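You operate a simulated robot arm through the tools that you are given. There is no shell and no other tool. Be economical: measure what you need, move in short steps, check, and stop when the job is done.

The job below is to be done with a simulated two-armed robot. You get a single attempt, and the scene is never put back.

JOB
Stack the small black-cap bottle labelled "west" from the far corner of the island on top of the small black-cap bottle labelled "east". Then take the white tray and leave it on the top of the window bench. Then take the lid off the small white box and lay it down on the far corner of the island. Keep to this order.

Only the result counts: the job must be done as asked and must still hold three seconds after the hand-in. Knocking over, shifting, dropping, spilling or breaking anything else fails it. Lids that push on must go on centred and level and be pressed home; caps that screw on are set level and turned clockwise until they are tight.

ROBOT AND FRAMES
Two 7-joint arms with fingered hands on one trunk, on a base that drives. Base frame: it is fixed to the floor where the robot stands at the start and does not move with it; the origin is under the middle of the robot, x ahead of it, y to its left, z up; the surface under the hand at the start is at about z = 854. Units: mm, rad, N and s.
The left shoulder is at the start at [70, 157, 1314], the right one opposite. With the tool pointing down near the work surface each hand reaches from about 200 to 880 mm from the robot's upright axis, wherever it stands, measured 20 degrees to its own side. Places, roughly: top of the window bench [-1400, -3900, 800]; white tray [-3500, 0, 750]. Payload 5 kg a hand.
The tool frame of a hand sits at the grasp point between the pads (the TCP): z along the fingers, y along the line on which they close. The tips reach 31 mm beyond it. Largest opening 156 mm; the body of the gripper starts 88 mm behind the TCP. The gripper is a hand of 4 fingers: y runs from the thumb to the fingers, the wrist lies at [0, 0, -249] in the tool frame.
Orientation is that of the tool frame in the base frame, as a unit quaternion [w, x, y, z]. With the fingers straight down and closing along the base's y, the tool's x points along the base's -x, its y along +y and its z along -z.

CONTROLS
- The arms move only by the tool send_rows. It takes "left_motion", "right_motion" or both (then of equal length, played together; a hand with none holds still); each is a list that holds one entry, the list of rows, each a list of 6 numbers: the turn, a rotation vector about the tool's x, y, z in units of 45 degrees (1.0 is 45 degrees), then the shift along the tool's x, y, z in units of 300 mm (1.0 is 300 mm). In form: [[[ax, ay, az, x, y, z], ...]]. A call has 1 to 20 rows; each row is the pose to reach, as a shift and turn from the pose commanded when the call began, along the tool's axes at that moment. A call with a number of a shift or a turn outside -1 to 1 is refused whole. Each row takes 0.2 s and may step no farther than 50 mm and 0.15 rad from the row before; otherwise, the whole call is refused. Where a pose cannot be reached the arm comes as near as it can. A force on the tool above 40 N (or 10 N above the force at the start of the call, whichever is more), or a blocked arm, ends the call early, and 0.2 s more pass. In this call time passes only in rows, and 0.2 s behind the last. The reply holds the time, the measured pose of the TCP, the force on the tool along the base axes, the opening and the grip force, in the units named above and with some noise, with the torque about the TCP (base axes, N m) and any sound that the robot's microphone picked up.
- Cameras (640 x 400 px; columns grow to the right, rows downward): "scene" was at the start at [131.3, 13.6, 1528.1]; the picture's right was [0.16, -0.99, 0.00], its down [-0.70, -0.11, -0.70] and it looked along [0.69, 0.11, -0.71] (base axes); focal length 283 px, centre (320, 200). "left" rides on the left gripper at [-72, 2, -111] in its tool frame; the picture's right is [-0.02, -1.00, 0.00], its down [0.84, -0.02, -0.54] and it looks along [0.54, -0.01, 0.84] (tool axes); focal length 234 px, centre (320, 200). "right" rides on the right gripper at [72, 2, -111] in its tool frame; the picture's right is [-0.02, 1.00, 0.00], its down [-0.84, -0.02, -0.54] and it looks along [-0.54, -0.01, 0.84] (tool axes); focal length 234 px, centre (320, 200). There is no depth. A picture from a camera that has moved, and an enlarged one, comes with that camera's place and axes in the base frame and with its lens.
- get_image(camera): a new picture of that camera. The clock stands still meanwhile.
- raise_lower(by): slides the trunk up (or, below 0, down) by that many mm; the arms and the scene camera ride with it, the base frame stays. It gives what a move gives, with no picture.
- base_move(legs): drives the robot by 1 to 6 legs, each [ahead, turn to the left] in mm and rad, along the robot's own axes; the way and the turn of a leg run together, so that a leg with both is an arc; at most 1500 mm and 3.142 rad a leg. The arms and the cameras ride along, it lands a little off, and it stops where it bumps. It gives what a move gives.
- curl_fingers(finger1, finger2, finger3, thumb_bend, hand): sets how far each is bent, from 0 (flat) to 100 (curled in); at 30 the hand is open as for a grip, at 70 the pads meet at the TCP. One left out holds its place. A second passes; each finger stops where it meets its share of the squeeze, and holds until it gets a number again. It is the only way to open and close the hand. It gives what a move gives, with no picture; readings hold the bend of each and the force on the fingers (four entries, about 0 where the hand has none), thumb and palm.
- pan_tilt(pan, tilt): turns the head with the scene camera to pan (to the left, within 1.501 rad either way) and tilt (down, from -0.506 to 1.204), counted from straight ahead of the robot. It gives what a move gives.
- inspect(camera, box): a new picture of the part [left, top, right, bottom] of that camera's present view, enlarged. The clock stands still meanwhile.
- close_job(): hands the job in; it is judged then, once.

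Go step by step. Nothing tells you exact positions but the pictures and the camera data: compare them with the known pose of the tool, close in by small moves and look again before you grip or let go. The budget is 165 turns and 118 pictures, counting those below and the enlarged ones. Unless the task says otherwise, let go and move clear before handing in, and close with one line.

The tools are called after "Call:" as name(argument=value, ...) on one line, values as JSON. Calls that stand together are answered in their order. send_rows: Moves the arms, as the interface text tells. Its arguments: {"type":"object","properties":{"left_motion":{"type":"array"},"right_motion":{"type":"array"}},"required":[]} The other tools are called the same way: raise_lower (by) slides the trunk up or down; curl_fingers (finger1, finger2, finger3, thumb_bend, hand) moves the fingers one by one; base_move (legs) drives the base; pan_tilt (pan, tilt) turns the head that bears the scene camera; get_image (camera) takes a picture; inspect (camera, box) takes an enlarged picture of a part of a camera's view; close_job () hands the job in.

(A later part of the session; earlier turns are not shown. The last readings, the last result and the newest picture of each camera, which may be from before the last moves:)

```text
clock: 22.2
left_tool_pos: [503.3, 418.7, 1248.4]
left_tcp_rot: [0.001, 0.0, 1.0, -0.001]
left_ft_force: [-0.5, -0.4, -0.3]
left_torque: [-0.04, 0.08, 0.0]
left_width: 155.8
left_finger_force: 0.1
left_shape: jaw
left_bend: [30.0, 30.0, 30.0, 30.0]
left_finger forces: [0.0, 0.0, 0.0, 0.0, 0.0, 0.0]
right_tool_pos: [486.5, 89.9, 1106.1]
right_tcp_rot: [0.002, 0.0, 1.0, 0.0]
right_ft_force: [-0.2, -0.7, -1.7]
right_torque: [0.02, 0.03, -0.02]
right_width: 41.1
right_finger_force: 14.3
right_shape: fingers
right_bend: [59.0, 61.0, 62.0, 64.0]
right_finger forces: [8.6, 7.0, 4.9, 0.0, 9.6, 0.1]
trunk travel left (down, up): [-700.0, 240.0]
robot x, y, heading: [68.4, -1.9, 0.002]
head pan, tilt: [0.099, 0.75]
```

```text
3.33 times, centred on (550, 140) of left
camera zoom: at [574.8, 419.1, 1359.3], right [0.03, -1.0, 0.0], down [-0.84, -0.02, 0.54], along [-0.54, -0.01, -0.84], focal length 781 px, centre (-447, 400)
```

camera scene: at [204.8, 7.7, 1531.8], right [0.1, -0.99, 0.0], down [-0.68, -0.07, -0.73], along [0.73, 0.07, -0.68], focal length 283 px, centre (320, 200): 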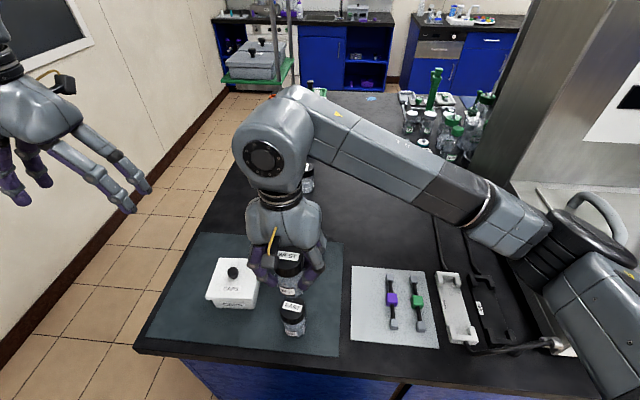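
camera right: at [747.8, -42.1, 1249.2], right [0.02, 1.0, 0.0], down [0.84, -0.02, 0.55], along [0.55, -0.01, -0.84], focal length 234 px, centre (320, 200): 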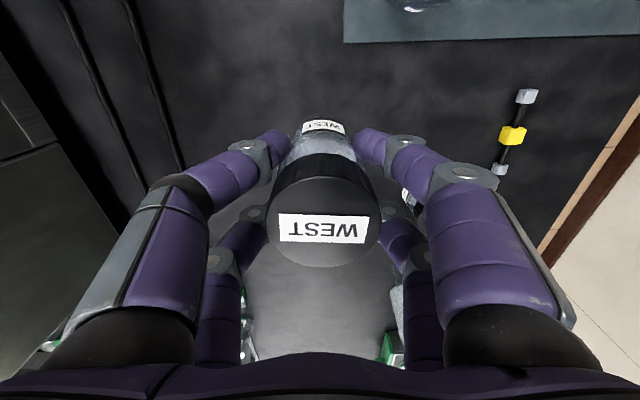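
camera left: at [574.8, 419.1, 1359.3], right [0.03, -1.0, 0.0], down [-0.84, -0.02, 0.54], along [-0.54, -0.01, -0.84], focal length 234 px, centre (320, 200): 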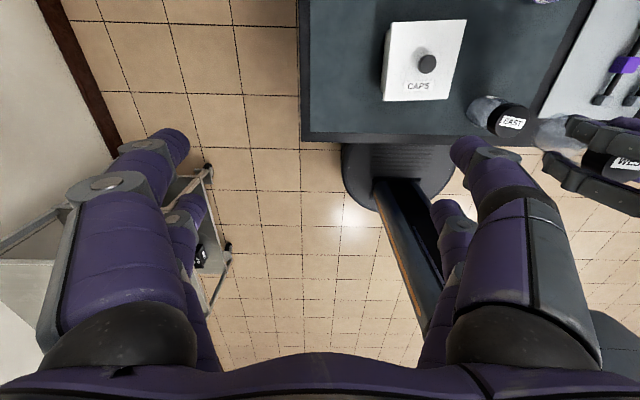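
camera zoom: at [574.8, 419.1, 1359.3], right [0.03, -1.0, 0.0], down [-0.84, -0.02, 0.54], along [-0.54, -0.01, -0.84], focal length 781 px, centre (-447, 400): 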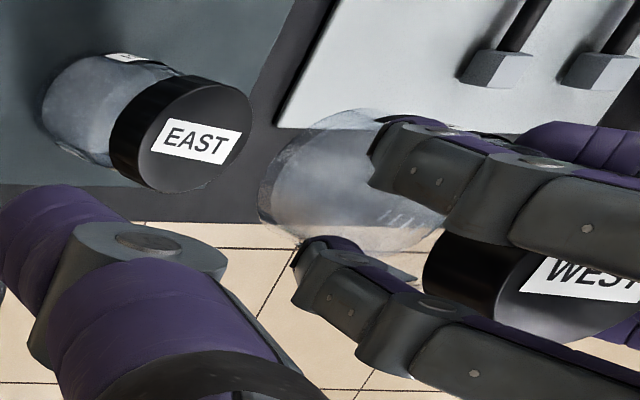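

Triangulation puts EAST's top at about (482, 93, 955), and WEST is within about 2 mm of it. I'll shift 2 mm in y, lower most of the way and check.

Call:
send_rows(right_motion=[[[0, 0, 0, 0, 0.007, 0.06], [0, 0, 0, 0, 0.007, 0.12], [0, 0, 0, 0, 0.007, 0.18], [0, 0, 0, 0, 0.007, 0.22]]])

Call:
inspect(camera="scene", box=[240, 240, 340, 350])

Call:
inspect(camera="left", box=[460, 80, 640, 200])

```text
clock: 23.2
left_tool_pos: [501.3, 421.3, 1247.0]
left_tcp_rot: [0.003, -0.002, 1.0, -0.001]
left_ft_force: [0.0, 0.4, -0.2]
left_torque: [-0.01, -0.02, -0.02]
left_width: 155.9
left_finger_force: 0.1
left_shape: jaw
left_bend: [30.0, 30.0, 30.0, 30.0]
left_finger forces: [0.0, 0.0, 0.0, 0.0, 0.0, 0.1]
right_tool_pos: [485.3, 91.8, 1039.9]
right_tcp_rot: [0.002, -0.001, 1.0, -0.001]
right_ft_force: [1.0, -0.5, -1.1]
right_torque: [-0.02, 0.0, -0.02]
right_width: 40.7
right_finger_force: 14.9
right_shape: fingers
right_bend: [59.0, 61.0, 62.0, 64.0]
right_finger forces: [8.7, 7.1, 4.8, 0.0, 9.6, 0.1]
trunk travel left (down, up): [-700.0, 240.0]
robot x, y, heading: [69.7, -1.5, -0.003]
head pan, tilt: [0.099, 0.75]
```

```text
3.64 times, centred on (290, 295) of scene
camera zoom: at [203.6, 9.6, 1531.7], right [0.1, -0.99, 0.0], down [-0.68, -0.07, -0.73], along [0.73, 0.07, -0.68], focal length 1028 px, centre (429, -146)
```

zoom: 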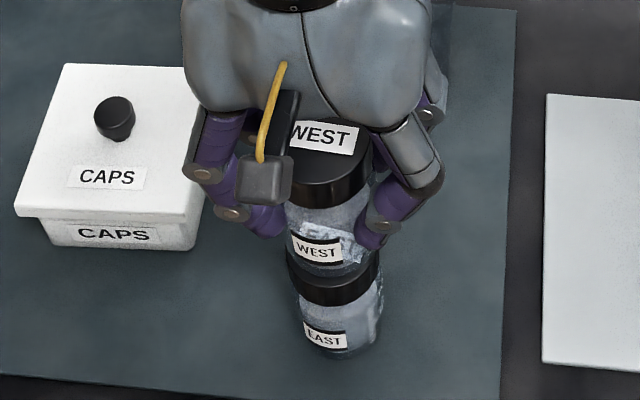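

```text
3.33 times, centred on (550, 140) of left
camera zoom: at [573.6, 420.8, 1359.1], right [0.03, -1.0, 0.0], down [-0.84, -0.02, 0.54], along [-0.54, -0.01, -0.84], focal length 781 px, centre (-447, 400)
```

zoom: 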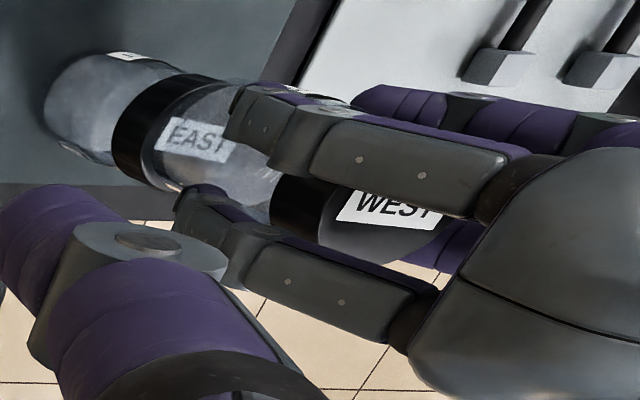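

Alignment looks concentric. I'll lower in small steps and watch the force.

Call:
send_rows(right_motion=[[[0, 0, 0, 0, 0, 0.013], [0, 0, 0, 0, 0, 0.026]]])

Call:
send_rows(right_motion=[[[0, 0, 0, 0, 0, 0.008]]])

Call:
inspect(camera="scene", box=[270, 280, 340, 330])

```text
clock: 23.8
left_tool_pos: [500.5, 420.1, 1248.9]
left_tcp_rot: [0.003, 0.0, 1.0, 0.0]
left_ft_force: [-0.2, 0.3, -0.4]
left_torque: [0.04, -0.02, 0.02]
left_width: 155.9
left_finger_force: 0.1
left_shape: jaw
left_bend: [30.0, 30.0, 30.0, 30.0]
left_finger forces: [0.1, 0.0, 0.0, 0.1, 0.0, 0.0]
right_tool_pos: [486.0, 92.0, 1032.3]
right_tcp_rot: [0.003, -0.001, 1.0, 0.001]
right_ft_force: [0.9, -1.8, 10.6]
right_torque: [0.01, 0.03, 0.01]
right_width: 40.8
right_finger_force: 17.5
right_shape: fingers
right_bend: [60.0, 61.0, 62.0, 64.0]
right_finger forces: [9.3, 8.0, 5.9, 0.0, 11.0, 0.0]
trunk travel left (down, up): [-700.0, 240.0]
robot x, y, heading: [66.1, 0.4, -0.001]
head pan, tilt: [0.099, 0.75]
```

```text
clock: 24.2
left_tool_pos: [500.0, 419.7, 1249.7]
left_tcp_rot: [0.003, -0.001, 1.0, 0.0]
left_ft_force: [-0.3, -0.6, 0.7]
left_torque: [0.01, -0.01, -0.02]
left_width: 155.8
left_finger_force: 0.1
left_shape: jaw
left_bend: [30.0, 30.0, 30.0, 30.0]
left_finger forces: [0.0, 0.0, 0.0, 0.0, 0.0, 0.1]
right_tool_pos: [484.3, 92.7, 1032.6]
right_tcp_rot: [0.004, 0.0, 1.0, 0.002]
right_ft_force: [4.5, -2.1, 29.6]
right_torque: [-0.02, 0.02, 0.02]
right_width: 40.5
right_finger_force: 20.5
right_shape: fingers
right_bend: [59.0, 61.0, 62.0, 64.0]
right_finger forces: [10.1, 10.0, 7.7, 0.0, 12.9, 0.0]
trunk travel left (down, up): [-700.0, 240.0]
robot x, y, heading: [65.2, -1.8, -0.001]
head pan, tilt: [0.099, 0.75]
```

```text
8.00 times, centred on (305, 305) of scene
camera zoom: at [201.1, 8.1, 1532.4], right [0.1, -0.99, 0.0], down [-0.68, -0.07, -0.73], along [0.73, 0.07, -0.68], focal length 2261 px, centre (440, -640)
```

zoom: 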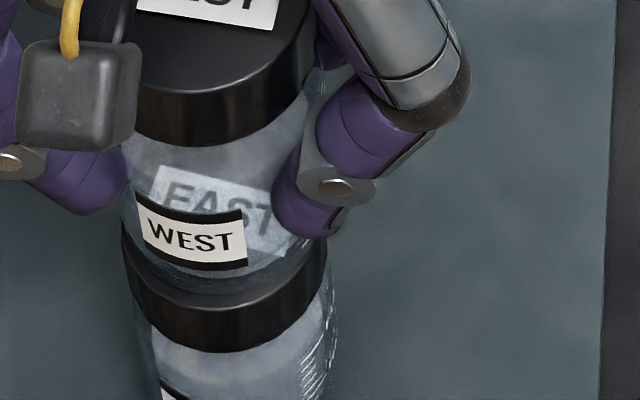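

Contact at about 1032, pressing 30 N. I'll ease off, then open.

Call:
send_rows(right_motion=[[[0, 0, 0, 0, 0, -0.006], [0, 0, 0, 0, 0, -0.012]]])

Call:
inspect(camera="left", box=[460, 80, 640, 200])

```text
clock: 24.8
left_tool_pos: [500.1, 419.6, 1249.9]
left_tcp_rot: [0.003, -0.001, 1.0, 0.0]
left_ft_force: [0.0, 0.7, -0.5]
left_torque: [0.02, -0.02, 0.0]
left_width: 156.0
left_finger_force: 0.1
left_shape: jaw
left_bend: [30.0, 30.0, 30.0, 30.0]
left_finger forces: [0.0, 0.1, 0.0, 0.0, 0.0, 0.0]
right_tool_pos: [483.6, 92.1, 1031.6]
right_tcp_rot: [0.002, 0.0, 1.0, 0.0]
right_ft_force: [2.4, 0.8, 20.7]
right_torque: [0.13, 0.01, 0.0]
right_width: 40.4
right_finger_force: 19.7
right_shape: fingers
right_bend: [59.0, 61.0, 62.0, 64.0]
right_finger forces: [10.4, 10.1, 6.8, 0.0, 11.8, 0.1]
trunk travel left (down, up): [-700.0, 240.0]
robot x, y, heading: [69.3, -0.7, 0.002]
head pan, tilt: [0.099, 0.75]
```

```text
3.33 times, centred on (550, 140) of left
camera zoom: at [572.5, 420.2, 1359.7], right [0.03, -1.0, 0.0], down [-0.84, -0.02, 0.54], along [-0.54, -0.01, -0.84], focal length 781 px, centre (-447, 400)
```

zoom: 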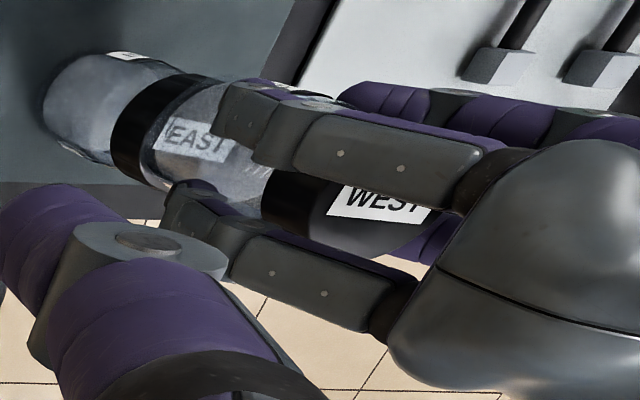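

Call:
send_rows(right_motion=[[[0, 0, 0, 0, 0, -0.005], [0, 0, 0, 0, 0, -0.009], [0, 0, 0, 0, 0, -0.009]]])

```text
clock: 25.6
left_tool_pos: [502.1, 419.7, 1247.4]
left_tcp_rot: [0.003, -0.002, 1.0, -0.001]
left_ft_force: [0.6, 0.0, -0.8]
left_torque: [0.02, -0.02, 0.0]
left_width: 155.9
left_finger_force: 0.1
left_shape: jaw
left_bend: [30.0, 30.0, 30.0, 30.0]
left_finger forces: [0.1, 0.0, 0.0, 0.0, 0.0, 0.0]
right_tool_pos: [485.6, 92.5, 1032.7]
right_tcp_rot: [0.001, -0.001, 1.0, -0.001]
right_ft_force: [0.2, 1.1, -0.3]
right_torque: [0.01, 0.0, -0.02]
right_width: 40.6
right_finger_force: 16.8
right_shape: fingers
right_bend: [59.0, 61.0, 62.0, 64.0]
right_finger forces: [9.0, 7.9, 5.3, 0.1, 10.3, 0.0]
trunk travel left (down, up): [-700.0, 240.0]
robot x, y, heading: [67.5, -0.5, -0.0]
head pan, tilt: [0.099, 0.75]
```

The force is near zero and the bottle rests on the cap. Opening gently.

Call:
curl_fingers(hand="right", finger1=56, finger2=58, finger3=59, thumb_bend=61)

Call:
curl_fingers(hand="right", finger1=40, finger2=40, finger3=40, thumb_bend=40)

Call:
inspect(camera="scene", box=[240, 240, 340, 350])

Call:
inspect(camera="left", box=[460, 80, 640, 200])

```text
clock: 26.6
left_tool_pos: [500.9, 419.5, 1248.5]
left_tcp_rot: [0.003, -0.001, 1.0, 0.001]
left_ft_force: [-0.5, -0.2, 0.3]
left_torque: [0.0, 0.02, -0.01]
left_width: 155.9
left_finger_force: 0.0
left_shape: jaw
left_bend: [30.0, 30.0, 30.0, 30.0]
left_finger forces: [0.0, 0.0, 0.0, 0.0, 0.1, 0.0]
right_tool_pos: [484.5, 91.4, 1034.5]
right_tcp_rot: [0.002, -0.001, 1.0, 0.0]
right_ft_force: [-0.2, 0.1, -0.4]
right_torque: [-0.01, -0.03, -0.04]
right_width: 47.4
right_finger_force: 0.1
right_shape: fingers
right_bend: [56.0, 57.0, 59.0, 61.0]
right_finger forces: [0.0, 0.1, 0.0, 0.0, 0.3, 0.0]
trunk travel left (down, up): [-700.0, 240.0]
robot x, y, heading: [65.9, -0.8, -0.001]
head pan, tilt: [0.099, 0.75]
```

```text
clock: 27.6
left_tool_pos: [501.5, 419.8, 1247.7]
left_tcp_rot: [0.001, -0.001, 1.0, 0.0]
left_ft_force: [0.3, 1.2, -0.7]
left_torque: [-0.02, -0.03, -0.03]
left_width: 155.9
left_finger_force: 0.1
left_shape: jaw
left_bend: [30.0, 30.0, 30.0, 30.0]
left_finger forces: [0.1, 0.0, 0.0, 0.0, 0.0, 0.0]
right_tool_pos: [484.9, 92.3, 1033.7]
right_tcp_rot: [0.002, 0.0, 1.0, 0.0]
right_ft_force: [0.5, -0.4, 0.0]
right_torque: [-0.01, -0.02, -0.03]
right_width: 120.3
right_finger_force: 0.2
right_shape: fingers
right_bend: [40.0, 40.0, 40.0, 40.0]
right_finger forces: [0.1, 0.0, 0.0, 0.0, 0.0, 0.0]
trunk travel left (down, up): [-700.0, 240.0]
robot x, y, heading: [69.0, 2.9, -0.003]
head pan, tilt: [0.099, 0.75]
```

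```text
3.64 times, centred on (290, 295) of scene
camera zoom: at [203.3, 9.1, 1531.7], right [0.1, -0.99, 0.0], down [-0.68, -0.07, -0.73], along [0.73, 0.07, -0.68], focal length 1028 px, centre (429, -146)
```

zoom: 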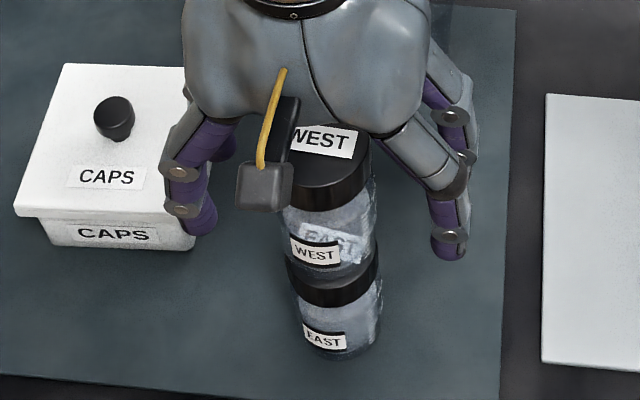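

```text
3.33 times, centred on (550, 140) of left
camera zoom: at [573.4, 420.4, 1359.3], right [0.03, -1.0, 0.0], down [-0.84, -0.02, 0.54], along [-0.54, -0.01, -0.84], focal length 781 px, centre (-447, 400)
```

zoom: 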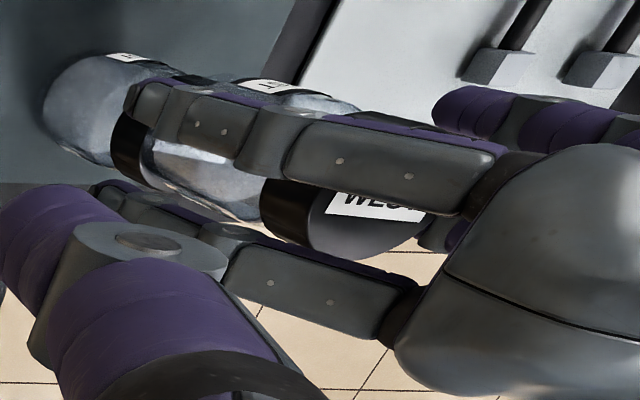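

The stack stands. Raising the right hand straight up, clear of it.

Call:
send_rows(right_motion=[[[0, 0, 0, 0, 0, -0.08], [0, 0, 0, 0, 0, -0.2], [0, 0, 0, 0, 0, -0.36], [0, 0, 0, 0, 0, -0.52], [0, 0, 0, 0, 0, -0.68], [0, 0, 0, 0, 0, -0.8]]])

Call:
send_rows(right_motion=[[[0, 0, 0, 0, -0.15, 0], [0, 0, 0, 0, -0.3, 0], [0, 0, 0, 0, -0.45, 0], [0, 0, 0, 0, -0.6, 0], [0, 0, 0, 0, -0.75, 0], [0, 0, 0, 0, -0.9, 0]]])

Call:
inspect(camera="scene", box=[140, 200, 360, 360])

```text
clock: 29.0
left_tool_pos: [500.6, 419.9, 1249.3]
left_tcp_rot: [0.004, -0.002, 1.0, 0.0]
left_ft_force: [0.7, 0.2, 0.1]
left_torque: [-0.01, -0.04, 0.01]
left_width: 156.0
left_finger_force: 0.0
left_shape: jaw
left_bend: [30.0, 30.0, 30.0, 30.0]
left_finger forces: [0.0, 0.0, 0.0, 0.0, 0.0, 0.0]
right_tool_pos: [481.9, 92.6, 1276.0]
right_tcp_rot: [0.002, 0.0, 1.0, -0.001]
right_ft_force: [-0.7, 0.4, 1.3]
right_torque: [0.01, -0.03, 0.01]
right_width: 120.9
right_finger_force: 0.1
right_shape: fingers
right_bend: [40.0, 40.0, 40.0, 40.0]
right_finger forces: [0.0, 0.0, 0.0, 0.0, 0.0, 0.1]
right hand out of reach, approached as far as the arm can: row 4
trunk travel left (down, up): [-700.0, 240.0]
robot x, y, heading: [74.7, 0.8, -0.0]
head pan, tilt: [0.099, 0.75]
```

```text
clock: 30.4
left_tool_pos: [500.5, 417.7, 1250.5]
left_tcp_rot: [0.003, -0.001, 1.0, 0.001]
left_ft_force: [-0.7, -0.5, -0.2]
left_torque: [0.0, -0.02, -0.01]
left_width: 155.9
left_finger_force: 0.0
left_shape: jaw
left_bend: [30.0, 30.0, 30.0, 30.0]
left_finger forces: [0.0, 0.1, 0.0, 0.0, 0.1, 0.0]
right_tool_pos: [484.7, -178.2, 1277.9]
right_tcp_rot: [0.004, -0.001, 1.0, 0.001]
right_ft_force: [-0.1, -1.1, 0.9]
right_torque: [0.02, -0.03, 0.0]
right_width: 120.6
right_finger_force: 0.1
right_shape: fingers
right_bend: [40.0, 40.0, 40.0, 40.0]
right_finger forces: [0.1, 0.0, 0.1, 0.1, 0.1, 0.0]
trunk travel left (down, up): [-700.0, 240.0]
robot x, y, heading: [68.6, 1.5, 0.005]
head pan, tilt: [0.099, 0.75]
```

```text
2.50 times, centred on (250, 280) of scene
camera zoom: at [202.3, 6.8, 1531.9], right [0.1, -0.99, 0.0], down [-0.68, -0.07, -0.73], along [0.73, 0.07, -0.68], focal length 706 px, centre (495, 0)
```

zoom: 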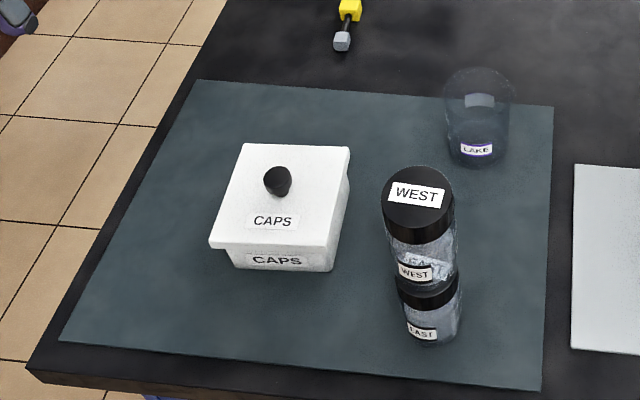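

The stack is good. Now for the tray: I'll tuck the arms in, back away from the island and look around.

Call:
send_rows(left_motion=[[[0, 0, 0, 0.15, 0.0, 0], [0, 0, 0, 0.3, 0.0, 0], [0, 0, 0, 0.45, -0.1, 0], [0, 0, 0, 0.5, -0.2, 0]]], right_motion=[[[0, 0, 0, 0.15, 0.0, 0], [0, 0, 0, 0.3, 0.0, 0], [0, 0, 0, 0.45, 0.0, 0], [0, 0, 0, 0.5, 0.0, 0]]])

Call:
base_move(legs=[[-500, 0], [0, 1.57]])

Call:
pan_tilt(pan=0.9, tilt=0.35)

Call:
get_image(camera="scene")

Call:
pan_tilt(pan=0.0, tilt=0.35)

Call:
get_image(camera="scene")

```text
refused: row 3 steps farther than a row can; nothing moved
```

```text
clock: 37.2
left_tool_pos: [-861.6, 431.0, 1248.3]
left_tcp_rot: [0.002, -0.706, 0.708, 0.002]
left_ft_force: [0.4, -0.3, -0.3]
left_torque: [-0.03, 0.01, -0.01]
left_width: 156.2
left_finger_force: 0.0
left_shape: jaw
left_bend: [30.0, 30.0, 30.0, 30.0]
left_finger forces: [0.0, 0.0, 0.0, 0.0, 0.0, 0.0]
right_tool_pos: [-265.9, 412.9, 1276.6]
right_tcp_rot: [0.002, -0.706, 0.708, 0.001]
right_ft_force: [0.2, -0.1, 0.1]
right_torque: [0.0, 0.0, 0.02]
right_width: 121.2
right_finger_force: 0.0
right_shape: fingers
right_bend: [40.0, 40.0, 40.0, 40.0]
right_finger forces: [0.0, 0.0, 0.0, 0.0, 0.1, 0.1]
trunk travel left (down, up): [-700.0, 240.0]
robot x, y, heading: [-442.0, -2.1, 1.571]
head pan, tilt: [0.099, 0.75]
```

```text
clock: 38.4
left_tool_pos: [-860.9, 431.0, 1249.2]
left_tcp_rot: [0.002, -0.706, 0.708, 0.001]
left_ft_force: [1.1, 0.7, 0.1]
left_torque: [0.01, -0.02, -0.05]
left_width: 156.2
left_finger_force: 0.0
left_shape: jaw
left_bend: [30.0, 30.0, 30.0, 30.0]
left_finger forces: [0.0, 0.1, 0.1, 0.0, 0.1, 0.1]
right_tool_pos: [-266.7, 413.7, 1276.6]
right_tcp_rot: [0.002, -0.706, 0.708, 0.001]
right_ft_force: [-0.1, 0.5, -0.1]
right_torque: [-0.01, 0.02, 0.03]
right_width: 120.8
right_finger_force: 0.0
right_shape: fingers
right_bend: [40.0, 40.0, 40.0, 40.0]
right_finger forces: [0.0, 0.0, 0.0, 0.1, 0.0, 0.0]
trunk travel left (down, up): [-700.0, 240.0]
robot x, y, heading: [-443.8, -3.5, 1.568]
head pan, tilt: [0.901, 0.351]
```

```text
80 pictures are left
camera scene: at [-514.6, 106.4, 1567.3], right [0.62, 0.78, 0.0], down [0.27, -0.21, -0.94], along [-0.73, 0.59, -0.34], focal length 283 px, centre (320, 200)
```

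scene: 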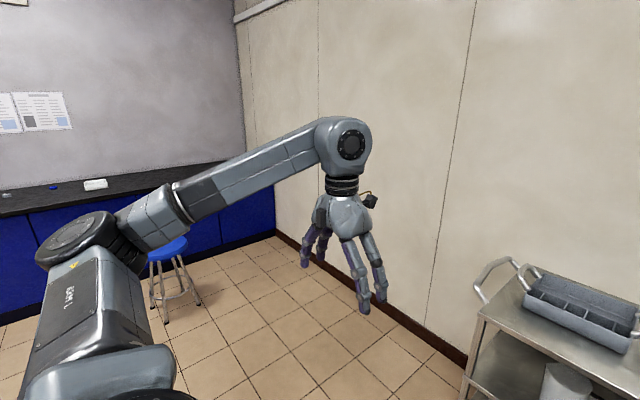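

```text
clock: 39.6
left_tool_pos: [-861.2, 431.8, 1249.2]
left_tcp_rot: [0.002, -0.706, 0.708, 0.002]
left_ft_force: [-0.4, -0.1, 0.3]
left_torque: [0.0, 0.01, 0.01]
left_width: 156.0
left_finger_force: 0.1
left_shape: jaw
left_bend: [30.0, 30.0, 30.0, 30.0]
left_finger forces: [0.0, 0.0, 0.0, 0.1, 0.0, 0.1]
right_tool_pos: [-266.3, 412.6, 1276.8]
right_tcp_rot: [0.001, -0.706, 0.708, 0.001]
right_ft_force: [-0.3, 0.0, -0.4]
right_torque: [0.0, 0.03, 0.0]
right_width: 120.8
right_finger_force: 0.1
right_shape: fingers
right_bend: [40.0, 40.0, 40.0, 40.0]
right_finger forces: [0.0, 0.0, 0.0, 0.0, 0.0, 0.0]
trunk travel left (down, up): [-700.0, 240.0]
robot x, y, heading: [-443.0, -4.9, 1.568]
head pan, tilt: [0.0, 0.351]
```

```text
79 pictures are left
camera scene: at [-441.8, 141.4, 1567.4], right [1.0, 0.0, 0.0], down [0.0, -0.34, -0.94], along [0.0, 0.94, -0.34], focal length 283 px, centre (320, 200)
```

scene: 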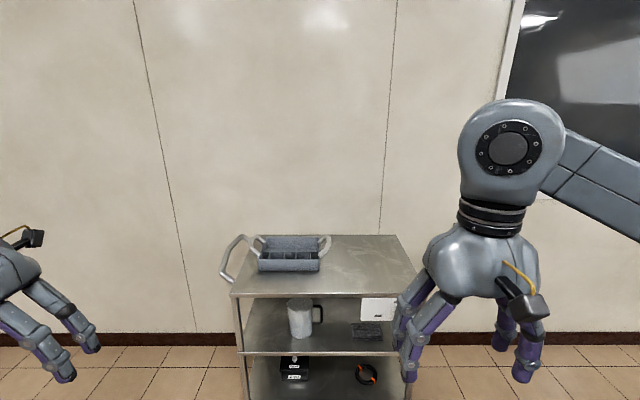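

There's a trolley on this side and a bench at the far end. I'll turn to face the tray side (-x).

Call:
base_move(legs=[[0, 1.57]])

Call:
get_image(camera="scene")

Call:
pan_tilt(pan=0.9, tilt=0.35)

Call:
get_image(camera="scene")

```text
clock: 43.8
left_tool_pos: [-879.0, -416.5, 1248.0]
left_tcp_rot: [0.001, 1.0, -0.005, -0.002]
left_ft_force: [-0.6, 0.1, 0.4]
left_torque: [-0.01, 0.01, 0.0]
left_width: 155.7
left_finger_force: 0.1
left_shape: jaw
left_bend: [30.0, 30.0, 30.0, 30.0]
left_finger forces: [0.0, 0.0, 0.1, 0.1, 0.0, 0.1]
right_tool_pos: [-857.3, 179.4, 1276.8]
right_tcp_rot: [0.0, 1.0, -0.006, -0.001]
right_ft_force: [-0.1, 0.4, 0.0]
right_torque: [-0.01, 0.02, -0.02]
right_width: 120.7
right_finger_force: 0.0
right_shape: fingers
right_bend: [40.0, 40.0, 40.0, 40.0]
right_finger forces: [0.0, 0.1, 0.0, 0.1, 0.0, 0.1]
trunk travel left (down, up): [-700.0, 240.0]
robot x, y, heading: [-444.8, -5.5, 3.128]
head pan, tilt: [0.0, 0.351]
```

```text
78 pictures are left
camera scene: at [-585.2, -0.1, 1567.4], right [0.01, 1.0, 0.0], down [0.34, 0.0, -0.94], along [-0.94, 0.01, -0.34], focal length 283 px, centre (320, 200)
```

scene: 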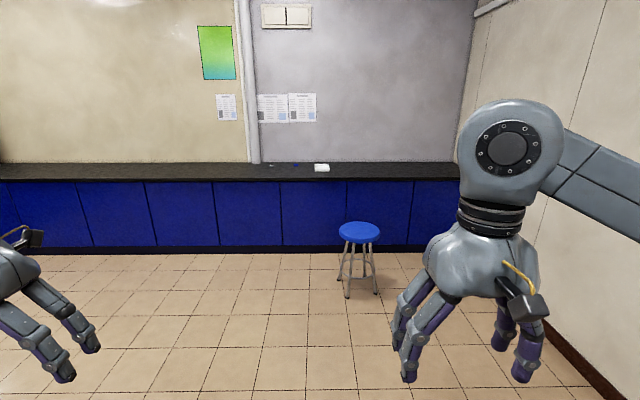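

```text
clock: 45.0
left_tool_pos: [-881.6, -417.6, 1248.5]
left_tcp_rot: [0.0, 1.0, -0.005, -0.003]
left_ft_force: [-0.4, -0.1, -0.2]
left_torque: [0.0, 0.01, 0.01]
left_width: 155.9
left_finger_force: 0.1
left_shape: jaw
left_bend: [30.0, 30.0, 30.0, 30.0]
left_finger forces: [0.1, 0.0, 0.0, 0.0, 0.0, 0.0]
right_tool_pos: [-857.6, 179.0, 1276.4]
right_tcp_rot: [0.001, 1.0, -0.006, -0.002]
right_ft_force: [0.5, -0.4, 0.6]
right_torque: [0.01, -0.01, 0.0]
right_width: 120.7
right_finger_force: 0.1
right_shape: fingers
right_bend: [40.0, 40.0, 40.0, 40.0]
right_finger forces: [0.1, 0.1, 0.1, 0.1, 0.1, 0.0]
trunk travel left (down, up): [-700.0, 240.0]
robot x, y, heading: [-442.8, -4.0, 3.13]
head pan, tilt: [0.901, 0.351]
```

```text
77 pictures are left
camera scene: at [-550.9, -73.7, 1567.4], right [-0.78, 0.63, 0.0], down [0.22, 0.27, -0.94], along [-0.59, -0.73, -0.34], focal length 283 px, centre (320, 200)
```

scene: 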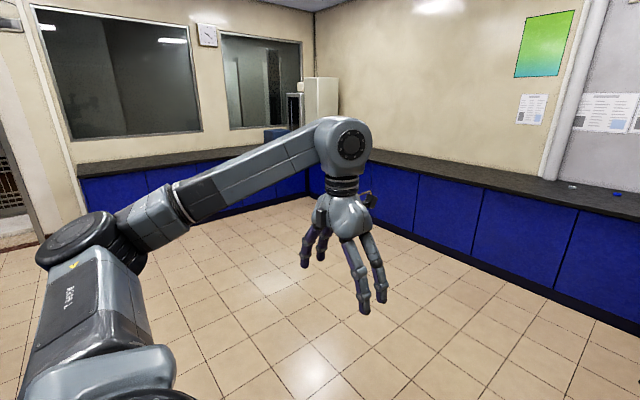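

The tray sits on the rear bench, with a stool in front of it at about (-2540, 330). I'll drive around the stool on the -y side and look again.

Call:
base_move(legs=[[0, 0.13], [1000, 0], [950, 0], [0, -0.13]])

Call:
pan_tilt(pan=-0.15, tilt=0.5)

Call:
get_image(camera="scene")

```text
clock: 56.0
left_tool_pos: [-2843.9, -629.5, 1247.2]
left_tcp_rot: [-0.001, 1.0, -0.01, -0.003]
left_ft_force: [0.0, 0.7, 1.3]
left_torque: [0.02, 0.0, 0.0]
left_width: 155.8
left_finger_force: 0.1
left_shape: jaw
left_bend: [30.0, 30.0, 30.0, 30.0]
left_finger forces: [0.0, 0.0, 0.0, 0.1, 0.0, 0.1]
right_tool_pos: [-2815.7, -34.0, 1278.1]
right_tcp_rot: [-0.001, 1.0, -0.009, -0.003]
right_ft_force: [-0.6, -0.2, -0.3]
right_torque: [0.02, -0.01, 0.03]
right_width: 120.8
right_finger_force: 0.1
right_shape: fingers
right_bend: [40.0, 40.0, 40.0, 40.0]
right_finger forces: [0.0, 0.0, 0.1, 0.0, 0.0, 0.0]
trunk travel left (down, up): [-700.0, 240.0]
robot x, y, heading: [-2402.2, -217.3, 3.121]
head pan, tilt: [0.901, 0.351]
```

```text
clock: 57.3
left_tool_pos: [-2844.6, -627.6, 1247.8]
left_tcp_rot: [0.001, 1.0, -0.009, -0.003]
left_ft_force: [-0.2, -0.3, -0.3]
left_torque: [0.04, -0.01, -0.02]
left_width: 155.7
left_finger_force: 0.2
left_shape: jaw
left_bend: [30.0, 30.0, 30.0, 30.0]
left_finger forces: [0.0, 0.0, 0.0, 0.0, 0.1, 0.2]
right_tool_pos: [-2815.1, -32.5, 1277.7]
right_tcp_rot: [-0.001, 1.0, -0.01, -0.002]
right_ft_force: [-0.1, -0.9, -0.8]
right_torque: [0.05, 0.03, 0.04]
right_width: 120.9
right_finger_force: 0.0
right_shape: fingers
right_bend: [40.0, 40.0, 40.0, 40.0]
right_finger forces: [0.0, 0.1, 0.0, 0.1, 0.1, 0.0]
trunk travel left (down, up): [-700.0, 240.0]
robot x, y, heading: [-2399.7, -216.4, 3.12]
head pan, tilt: [-0.15, 0.499]
```

```text
76 pictures are left
camera scene: at [-2541.5, -200.1, 1553.7], right [0.17, 0.99, 0.0], down [0.47, -0.08, -0.88], along [-0.87, 0.15, -0.48], focal length 283 px, centre (320, 200)
```

scene: 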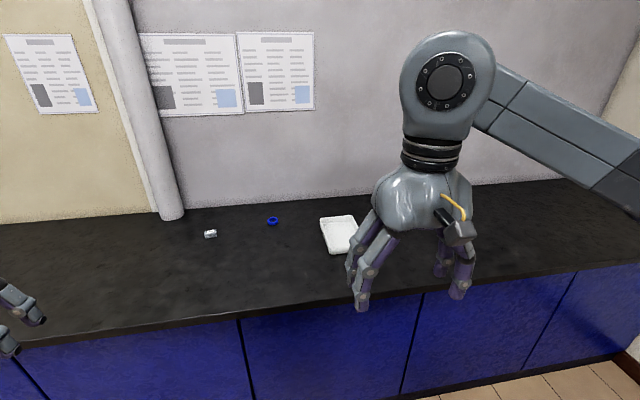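

The tray is a flat white dish at about (-3636, 78) and the bench edge is at x of about -3229. I'll drive closer and look at it.

Call:
base_move(legs=[[470, 0.02]])

Call:
send_rows(right_motion=[[[0, 0, 0, 0.1, -0.1, 0], [0, 0, 0, 0.2, -0.2, 0], [0, 0, 0, 0.2, -0.35, 0], [0, 0, 0, 0.2, -0.5, 0], [0, 0, 0, 0.2, -0.65, 0]]])

Call:
pan_tilt(pan=-0.35, tilt=0.75)

Call:
get_image(camera="scene")

```text
clock: 60.1
left_tool_pos: [-3303.0, -627.6, 1248.6]
left_tcp_rot: [0.0, 1.0, -0.004, -0.003]
left_ft_force: [0.0, 0.3, -0.7]
left_torque: [0.02, 0.01, -0.02]
left_width: 156.0
left_finger_force: 0.0
left_shape: jaw
left_bend: [30.0, 30.0, 30.0, 30.0]
left_finger forces: [0.0, 0.0, 0.0, 0.0, 0.0, 0.0]
right_tool_pos: [-3283.5, -32.4, 1277.8]
right_tcp_rot: [0.0, 1.0, -0.003, -0.002]
right_ft_force: [0.7, -0.3, 0.3]
right_torque: [0.02, 0.02, 0.03]
right_width: 121.0
right_finger_force: 0.1
right_shape: fingers
right_bend: [40.0, 40.0, 40.0, 40.0]
right_finger forces: [0.0, 0.0, 0.0, 0.1, 0.0, 0.1]
trunk travel left (down, up): [-700.0, 240.0]
robot x, y, heading: [-2867.8, -210.2, 3.138]
head pan, tilt: [-0.15, 0.499]
```

```text
clock: 61.3
left_tool_pos: [-3297.9, -626.6, 1252.4]
left_tcp_rot: [0.0, 1.0, -0.003, -0.006]
left_ft_force: [2.1, 0.5, 0.8]
left_torque: [-0.05, 0.17, -0.01]
left_width: 155.9
left_finger_force: 0.1
left_shape: jaw
left_bend: [30.0, 30.0, 30.0, 30.0]
left_finger forces: [0.0, 0.0, 0.0, 0.0, 0.0, 0.1]
right_tool_pos: [-3215.9, 163.6, 1293.4]
right_tcp_rot: [-0.002, 0.999, -0.003, -0.032]
right_ft_force: [0.3, -0.3, -4.1]
right_torque: [-0.01, -0.1, 0.0]
right_width: 121.1
right_finger_force: 0.1
right_shape: fingers
right_bend: [40.0, 40.0, 40.0, 40.0]
right_finger forces: [0.1, 0.1, 0.1, 0.1, 0.0, 0.0]
right hand out of reach, approached as far as the arm can: row 4
trunk travel left (down, up): [-700.0, 240.0]
robot x, y, heading: [-2869.4, -206.6, 3.135]
head pan, tilt: [-0.15, 0.499]
```

```text
clock: 62.1
left_tool_pos: [-3307.2, -628.1, 1247.1]
left_tcp_rot: [0.0, 1.0, -0.003, -0.001]
left_ft_force: [-0.1, 0.0, 0.3]
left_torque: [-0.02, -0.05, 0.02]
left_width: 155.8
left_finger_force: 0.1
left_shape: jaw
left_bend: [30.0, 30.0, 30.0, 30.0]
left_finger forces: [0.1, 0.0, 0.0, 0.0, 0.0, 0.1]
right_tool_pos: [-3225.6, 161.3, 1290.9]
right_tcp_rot: [0.0, 0.999, -0.003, -0.032]
right_ft_force: [-0.6, -0.5, 0.4]
right_torque: [0.01, -0.02, 0.02]
right_width: 121.0
right_finger_force: 0.1
right_shape: fingers
right_bend: [40.0, 40.0, 40.0, 40.0]
right_finger forces: [0.0, 0.1, 0.0, 0.1, 0.0, 0.0]
trunk travel left (down, up): [-700.0, 240.0]
robot x, y, heading: [-2869.4, -211.7, 3.137]
head pan, tilt: [-0.351, 0.75]
```

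```text
75 pictures are left
camera scene: at [-2997.3, -181.7, 1531.6], right [0.35, 0.94, 0.0], down [0.64, -0.24, -0.73], along [-0.68, 0.26, -0.68], focal length 283 px, centre (320, 200)
```

scene: 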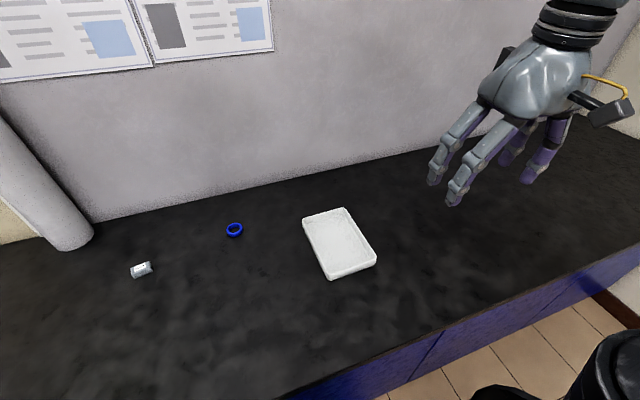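

Call:
inspect(camera="scene", box=[280, 190, 400, 290])

```text
4.00 times, centred on (340, 240) of scene
camera zoom: at [-2997.3, -181.7, 1531.6], right [0.35, 0.94, 0.0], down [0.64, -0.24, -0.73], along [-0.68, 0.26, -0.68], focal length 1130 px, centre (240, 40)
```

zoom: 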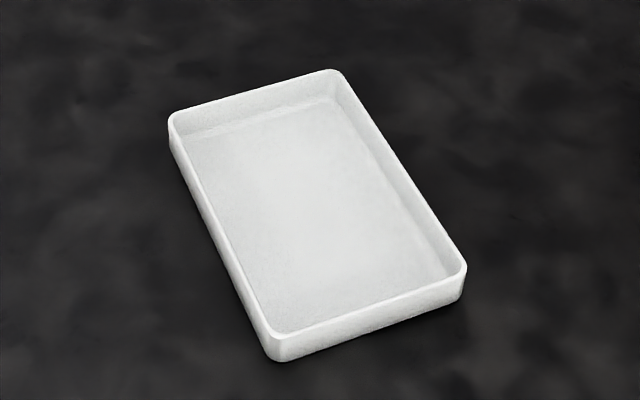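

The tray is an open dish of about 245 x 172 mm, too wide to span with one hand. I'll hold it with both hands, pinching the left and right walls at staggered spots. First I shift the robot 150 mm in +y so the tray is in front of both arms.

Call:
base_move(legs=[[0, -1.57], [150, 0], [0, 1.57]])

Call:
raise_lower(by=-200)

Call:
pan_tilt(pan=-0.2, tilt=0.75)

Call:
get_image(camera="scene")

```text
clock: 65.8
left_tool_pos: [-3335.7, 154.7, 1251.1]
left_tcp_rot: [-0.002, 0.749, -0.662, -0.004]
left_ft_force: [0.2, -1.1, 0.2]
left_torque: [0.08, -0.03, -0.04]
left_width: 156.3
left_finger_force: 0.1
left_shape: jaw
left_bend: [30.0, 30.0, 30.0, 30.0]
left_finger forces: [0.0, 0.1, 0.0, 0.0, 0.0, 0.1]
right_tool_pos: [-2539.6, 169.3, 1274.9]
right_tcp_rot: [-0.001, 0.747, -0.664, -0.001]
right_ft_force: [1.0, 0.1, -0.5]
right_torque: [0.0, 0.0, 0.01]
right_width: 121.0
right_finger_force: 0.0
right_shape: fingers
right_bend: [40.0, 40.0, 40.0, 40.0]
right_finger forces: [0.1, 0.0, 0.1, 0.0, 0.1, 0.0]
trunk travel left (down, up): [-700.0, 240.0]
robot x, y, heading: [-2856.0, -225.9, 1.761]
head pan, tilt: [-0.351, 0.75]
stopped in leg 1: the robot was blocked; the commanded pose is now the measured one
```

```text
clock: 68.0
left_tool_pos: [-3333.0, 154.8, 1048.6]
left_tcp_rot: [-0.002, 0.749, -0.662, -0.003]
left_ft_force: [-0.6, -1.0, 0.6]
left_torque: [0.06, -0.02, -0.03]
left_width: 156.2
left_finger_force: 0.1
left_shape: jaw
left_bend: [30.0, 30.0, 30.0, 30.0]
left_finger forces: [0.0, 0.0, 0.0, 0.0, 0.0, 0.0]
right_tool_pos: [-2539.4, 171.3, 1076.3]
right_tcp_rot: [0.0, 0.748, -0.664, -0.001]
right_ft_force: [-0.8, -0.1, -0.8]
right_torque: [0.01, -0.04, 0.03]
right_width: 121.0
right_finger_force: 0.0
right_shape: fingers
right_bend: [40.0, 40.0, 40.0, 40.0]
right_finger forces: [0.0, 0.0, 0.0, 0.0, 0.1, 0.0]
trunk travel left (down, up): [-500.0, 440.0]
robot x, y, heading: [-2855.6, -225.0, 1.768]
head pan, tilt: [-0.351, 0.75]
```

```text
clock: 68.7
left_tool_pos: [-3333.7, 154.2, 1050.1]
left_tcp_rot: [-0.001, 0.75, -0.662, -0.003]
left_ft_force: [-0.3, 0.4, 0.4]
left_torque: [-0.03, 0.0, -0.01]
left_width: 156.0
left_finger_force: 0.0
left_shape: jaw
left_bend: [30.0, 30.0, 30.0, 30.0]
left_finger forces: [0.1, 0.0, 0.0, 0.0, 0.1, 0.1]
right_tool_pos: [-2538.0, 170.0, 1075.2]
right_tcp_rot: [-0.002, 0.748, -0.664, -0.002]
right_ft_force: [-0.4, 0.4, 0.0]
right_torque: [-0.02, -0.01, 0.0]
right_width: 121.0
right_finger_force: 0.0
right_shape: fingers
right_bend: [40.0, 40.0, 40.0, 40.0]
right_finger forces: [0.1, 0.0, 0.1, 0.0, 0.0, 0.1]
trunk travel left (down, up): [-500.0, 440.0]
robot x, y, heading: [-2857.1, -225.3, 1.765]
head pan, tilt: [-0.201, 0.75]
```

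```text
73 pictures are left
camera scene: at [-2866.2, -91.8, 1331.7], right [1.0, 0.0, 0.0], down [0.0, -0.68, -0.73], along [0.0, 0.73, -0.68], focal length 283 px, centre (320, 200)
```

scene: 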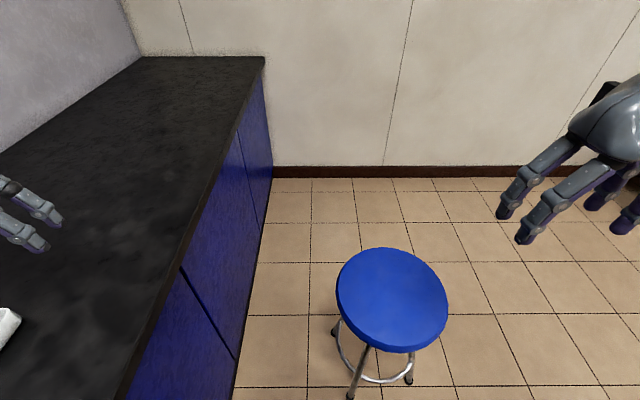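

The base corner touched the cabinet, so turning here is limited. Instead I'll turn back, pinch the tray's left wall with the right hand, slide it along the bench to in front of me, and take it with both hands there.

Call:
base_move(legs=[[0, 1.372]])

Call:
send_rows(right_motion=[[[0, 0, 0, 0, 0, 0]]])

Call:
pan_tilt(pan=-0.35, tilt=0.65)

Call:
get_image(camera="scene")

Call:
get_image(camera="right")

```text
clock: 72.5
left_tool_pos: [-3321.4, -618.9, 1048.7]
left_tcp_rot: [0.002, 0.999, -0.035, -0.004]
left_ft_force: [-0.9, 0.0, -0.3]
left_torque: [-0.01, 0.02, 0.0]
left_width: 155.8
left_finger_force: 0.0
left_shape: jaw
left_bend: [30.0, 30.0, 30.0, 30.0]
left_finger forces: [0.0, 0.0, 0.0, 0.0, 0.0, 0.0]
right_tool_pos: [-3183.2, 164.1, 1075.1]
right_tcp_rot: [0.0, 0.999, -0.038, -0.002]
right_ft_force: [0.8, 0.3, 0.3]
right_torque: [-0.01, 0.01, -0.01]
right_width: 120.7
right_finger_force: 0.0
right_shape: fingers
right_bend: [40.0, 40.0, 40.0, 40.0]
right_finger forces: [0.0, 0.0, 0.0, 0.0, 0.0, 0.0]
trunk travel left (down, up): [-500.0, 440.0]
robot x, y, heading: [-2858.2, -222.7, -3.137]
head pan, tilt: [-0.201, 0.75]
```

```text
clock: 72.9
left_tool_pos: [-3321.2, -618.7, 1049.1]
left_tcp_rot: [0.001, 0.999, -0.035, -0.002]
left_ft_force: [-0.4, -0.2, -0.8]
left_torque: [-0.01, 0.0, -0.01]
left_width: 155.8
left_finger_force: 0.0
left_shape: jaw
left_bend: [30.0, 30.0, 30.0, 30.0]
left_finger forces: [0.0, 0.0, 0.0, 0.0, 0.0, 0.1]
right_tool_pos: [-3183.6, 166.2, 1075.1]
right_tcp_rot: [-0.001, 0.999, -0.038, -0.002]
right_ft_force: [-0.1, -0.2, 1.1]
right_torque: [0.02, -0.01, 0.01]
right_width: 120.9
right_finger_force: 0.0
right_shape: fingers
right_bend: [40.0, 40.0, 40.0, 40.0]
right_finger forces: [0.1, 0.0, 0.0, 0.1, 0.1, 0.1]
trunk travel left (down, up): [-500.0, 440.0]
robot x, y, heading: [-2860.1, -224.6, -3.135]
head pan, tilt: [-0.201, 0.75]
```

```text
clock: 73.6
left_tool_pos: [-3321.2, -618.6, 1048.8]
left_tcp_rot: [0.001, 0.999, -0.035, -0.003]
left_ft_force: [0.1, -0.7, -0.1]
left_torque: [-0.01, 0.01, 0.04]
left_width: 156.2
left_finger_force: 0.2
left_shape: jaw
left_bend: [30.0, 30.0, 30.0, 30.0]
left_finger forces: [0.0, 0.1, 0.1, 0.0, 0.0, 0.0]
right_tool_pos: [-3182.1, 165.8, 1074.3]
right_tcp_rot: [-0.001, 0.999, -0.037, -0.001]
right_ft_force: [0.4, 0.4, 0.4]
right_torque: [0.0, 0.0, 0.01]
right_width: 120.9
right_finger_force: 0.0
right_shape: fingers
right_bend: [40.0, 40.0, 40.0, 40.0]
right_finger forces: [0.0, 0.1, 0.0, 0.0, 0.0, 0.1]
trunk travel left (down, up): [-500.0, 440.0]
robot x, y, heading: [-2856.1, -228.1, -3.139]
head pan, tilt: [-0.351, 0.649]
```

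```text
72 pictures are left
camera scene: at [-2988.4, -194.7, 1340.3], right [0.34, 0.94, 0.0], down [0.57, -0.21, -0.8], along [-0.75, 0.27, -0.6], focal length 283 px, centre (320, 200)
```

scene: 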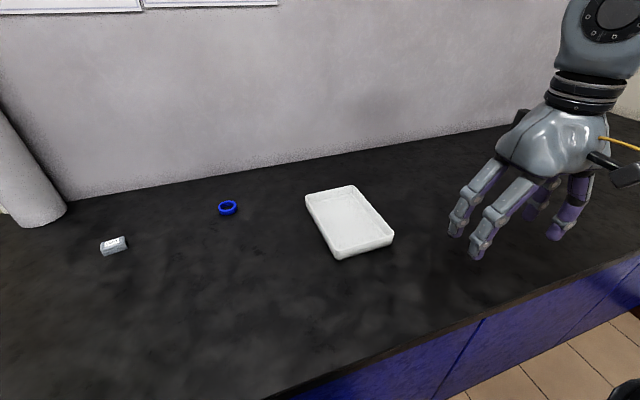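

```text
71 pictures are left
camera right: at [-3111.1, 159.0, 1186.5], right [-0.1, -1.0, 0.0], down [-0.83, 0.08, 0.55], along [-0.55, 0.05, -0.84], focal length 234 px, centre (320, 200)
```

right: 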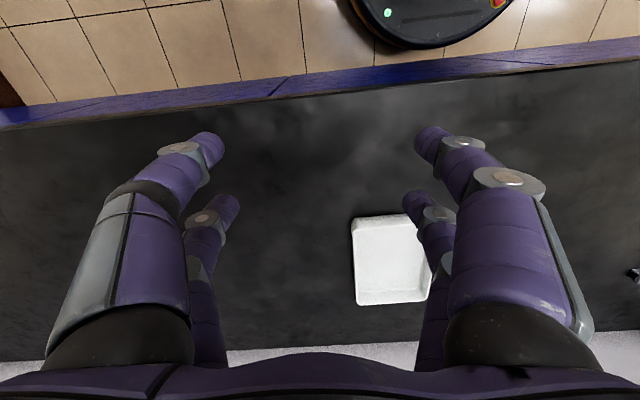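

Triangulating from the two camera heights gives the rim at z ≈ 842 and the tray ≈ 156 x 222 mm, centred at (-3512, 68). I'll move the right hand over its left wall, squaring the yaw.

Call:
send_rows(right_motion=[[[0, 0, -0.02, -0.126, 0.079, 0], [0, 0, -0.04, -0.252, 0.159, 0], [0, 0, -0.06, -0.378, 0.238, 0], [0, 0, -0.08, -0.504, 0.317, 0], [0, 0, -0.097, -0.63, 0.397, 0]]])

Call:
send_rows(right_motion=[[[0, 0, 0, -0.11, 0.058, 0.08], [0, 0, 0, -0.22, 0.116, 0.16], [0, 0, 0, -0.33, 0.174, 0.24], [0, 0, 0, -0.439, 0.232, 0.3]]])

Call:
get_image(camera="right")

Call:
get_image(camera="scene")

```text
clock: 75.0
left_tool_pos: [-3323.7, -617.2, 1047.9]
left_tcp_rot: [0.001, 0.999, -0.035, -0.001]
left_ft_force: [-0.7, 0.7, 0.1]
left_torque: [-0.04, -0.05, -0.01]
left_width: 155.9
left_finger_force: 0.0
left_shape: jaw
left_bend: [30.0, 30.0, 30.0, 30.0]
left_finger forces: [0.0, 0.0, 0.0, 0.0, 0.0, 0.1]
right_tool_pos: [-3384.5, 62.3, 1145.6]
right_tcp_rot: [0.001, 0.997, 0.002, -0.081]
right_ft_force: [0.4, 0.4, -0.7]
right_torque: [-0.02, -0.02, 0.02]
right_width: 120.9
right_finger_force: 0.0
right_shape: fingers
right_bend: [40.0, 40.0, 40.0, 40.0]
right_finger forces: [0.0, 0.0, 0.0, 0.1, 0.0, 0.0]
right hand out of reach, approached as far as the arm can: row 2
trunk travel left (down, up): [-500.0, 440.0]
robot x, y, heading: [-2858.8, -224.6, -3.138]
head pan, tilt: [-0.351, 0.649]
stopped in row 5 (right hand): the arm was blocked; the commanded pose is now the measured one
```

```text
clock: 76.0
left_tool_pos: [-3324.6, -618.7, 1048.3]
left_tcp_rot: [0.001, 0.999, -0.035, -0.002]
left_ft_force: [-1.0, -0.1, -1.2]
left_torque: [0.0, -0.05, 0.02]
left_width: 156.0
left_finger_force: 0.1
left_shape: jaw
left_bend: [30.0, 30.0, 30.0, 30.0]
left_finger forces: [0.0, 0.0, 0.0, 0.0, 0.0, 0.1]
right_tool_pos: [-3528.1, -12.1, 1075.7]
right_tcp_rot: [0.0, 0.997, 0.001, -0.08]
right_ft_force: [0.0, 0.0, 0.2]
right_torque: [0.01, -0.05, 0.03]
right_width: 120.7
right_finger_force: 0.0
right_shape: fingers
right_bend: [40.0, 40.0, 40.0, 40.0]
right_finger forces: [0.0, 0.0, 0.1, 0.1, 0.0, 0.0]
trunk travel left (down, up): [-500.0, 440.0]
robot x, y, heading: [-2855.5, -222.4, -3.143]
head pan, tilt: [-0.351, 0.649]
```

```text
70 pictures are left
camera right: at [-3439.5, -12.7, 1175.4], right [-0.02, -1.0, 0.0], down [-0.74, 0.02, 0.67], along [-0.67, 0.01, -0.74], focal length 234 px, centre (320, 200)
```

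right: 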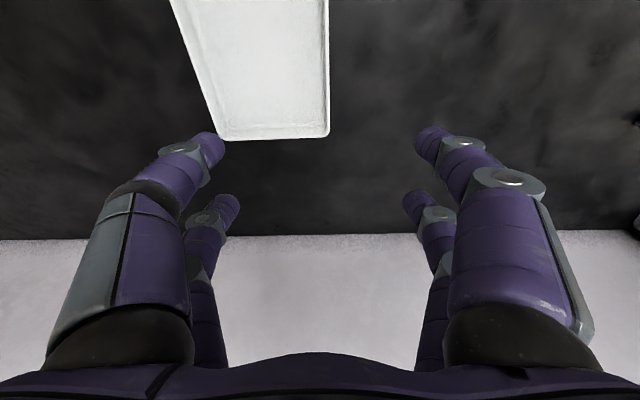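

```text
69 pictures are left
camera scene: at [-2991.9, -195.6, 1340.0], right [0.34, 0.94, 0.0], down [0.57, -0.2, -0.8], along [-0.75, 0.27, -0.61], focal length 283 px, centre (320, 200)
```

scene: 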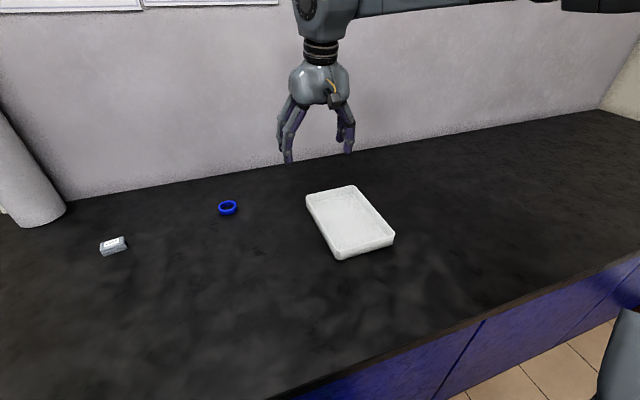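

The hand tilted forward while leaving its reach limit. I'll straighten it while going down to z 940 over the left wall.

Call:
send_rows(right_motion=[[[0, 0.07, 0, 0.03, 0.005, 0.11], [0, 0.14, 0, 0.06, 0.01, 0.22], [0, 0.206, 0, 0.09, 0.015, 0.33], [0, 0.206, 0, 0.125, 0.02, 0.439]]])

Call:
get_image(camera="right")

```text
clock: 77.0
left_tool_pos: [-3321.4, -618.3, 1049.0]
left_tcp_rot: [0.0, 0.999, -0.033, -0.003]
left_ft_force: [0.0, 0.1, 0.6]
left_torque: [0.03, 0.0, 0.02]
left_width: 155.9
left_finger_force: 0.1
left_shape: jaw
left_bend: [30.0, 30.0, 30.0, 30.0]
left_finger forces: [0.1, 0.1, 0.1, 0.1, 0.1, 0.0]
right_tool_pos: [-3509.7, -17.7, 943.2]
right_tcp_rot: [0.001, 1.0, 0.003, 0.0]
right_ft_force: [-0.1, 0.2, 0.2]
right_torque: [0.0, -0.02, 0.01]
right_width: 120.9
right_finger_force: 0.1
right_shape: fingers
right_bend: [40.0, 40.0, 40.0, 40.0]
right_finger forces: [0.0, 0.0, 0.1, 0.1, 0.0, 0.1]
trunk travel left (down, up): [-500.0, 440.0]
robot x, y, heading: [-2855.4, -224.0, -3.133]
head pan, tilt: [-0.351, 0.649]
```

```text
68 pictures are left
camera right: at [-3437.9, -18.6, 1054.6], right [-0.02, -1.0, 0.0], down [-0.84, 0.02, 0.55], along [-0.55, 0.01, -0.84], focal length 234 px, centre (320, 200)
```

right: 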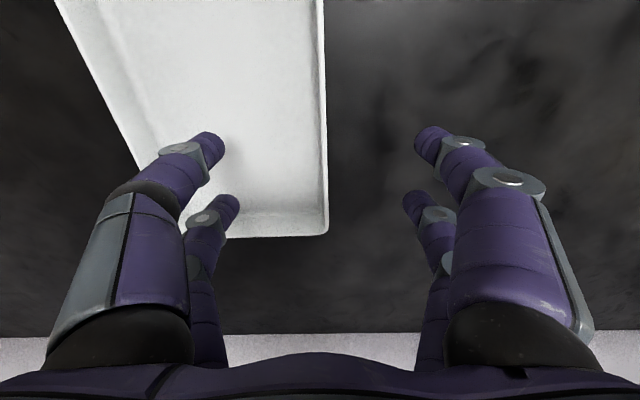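

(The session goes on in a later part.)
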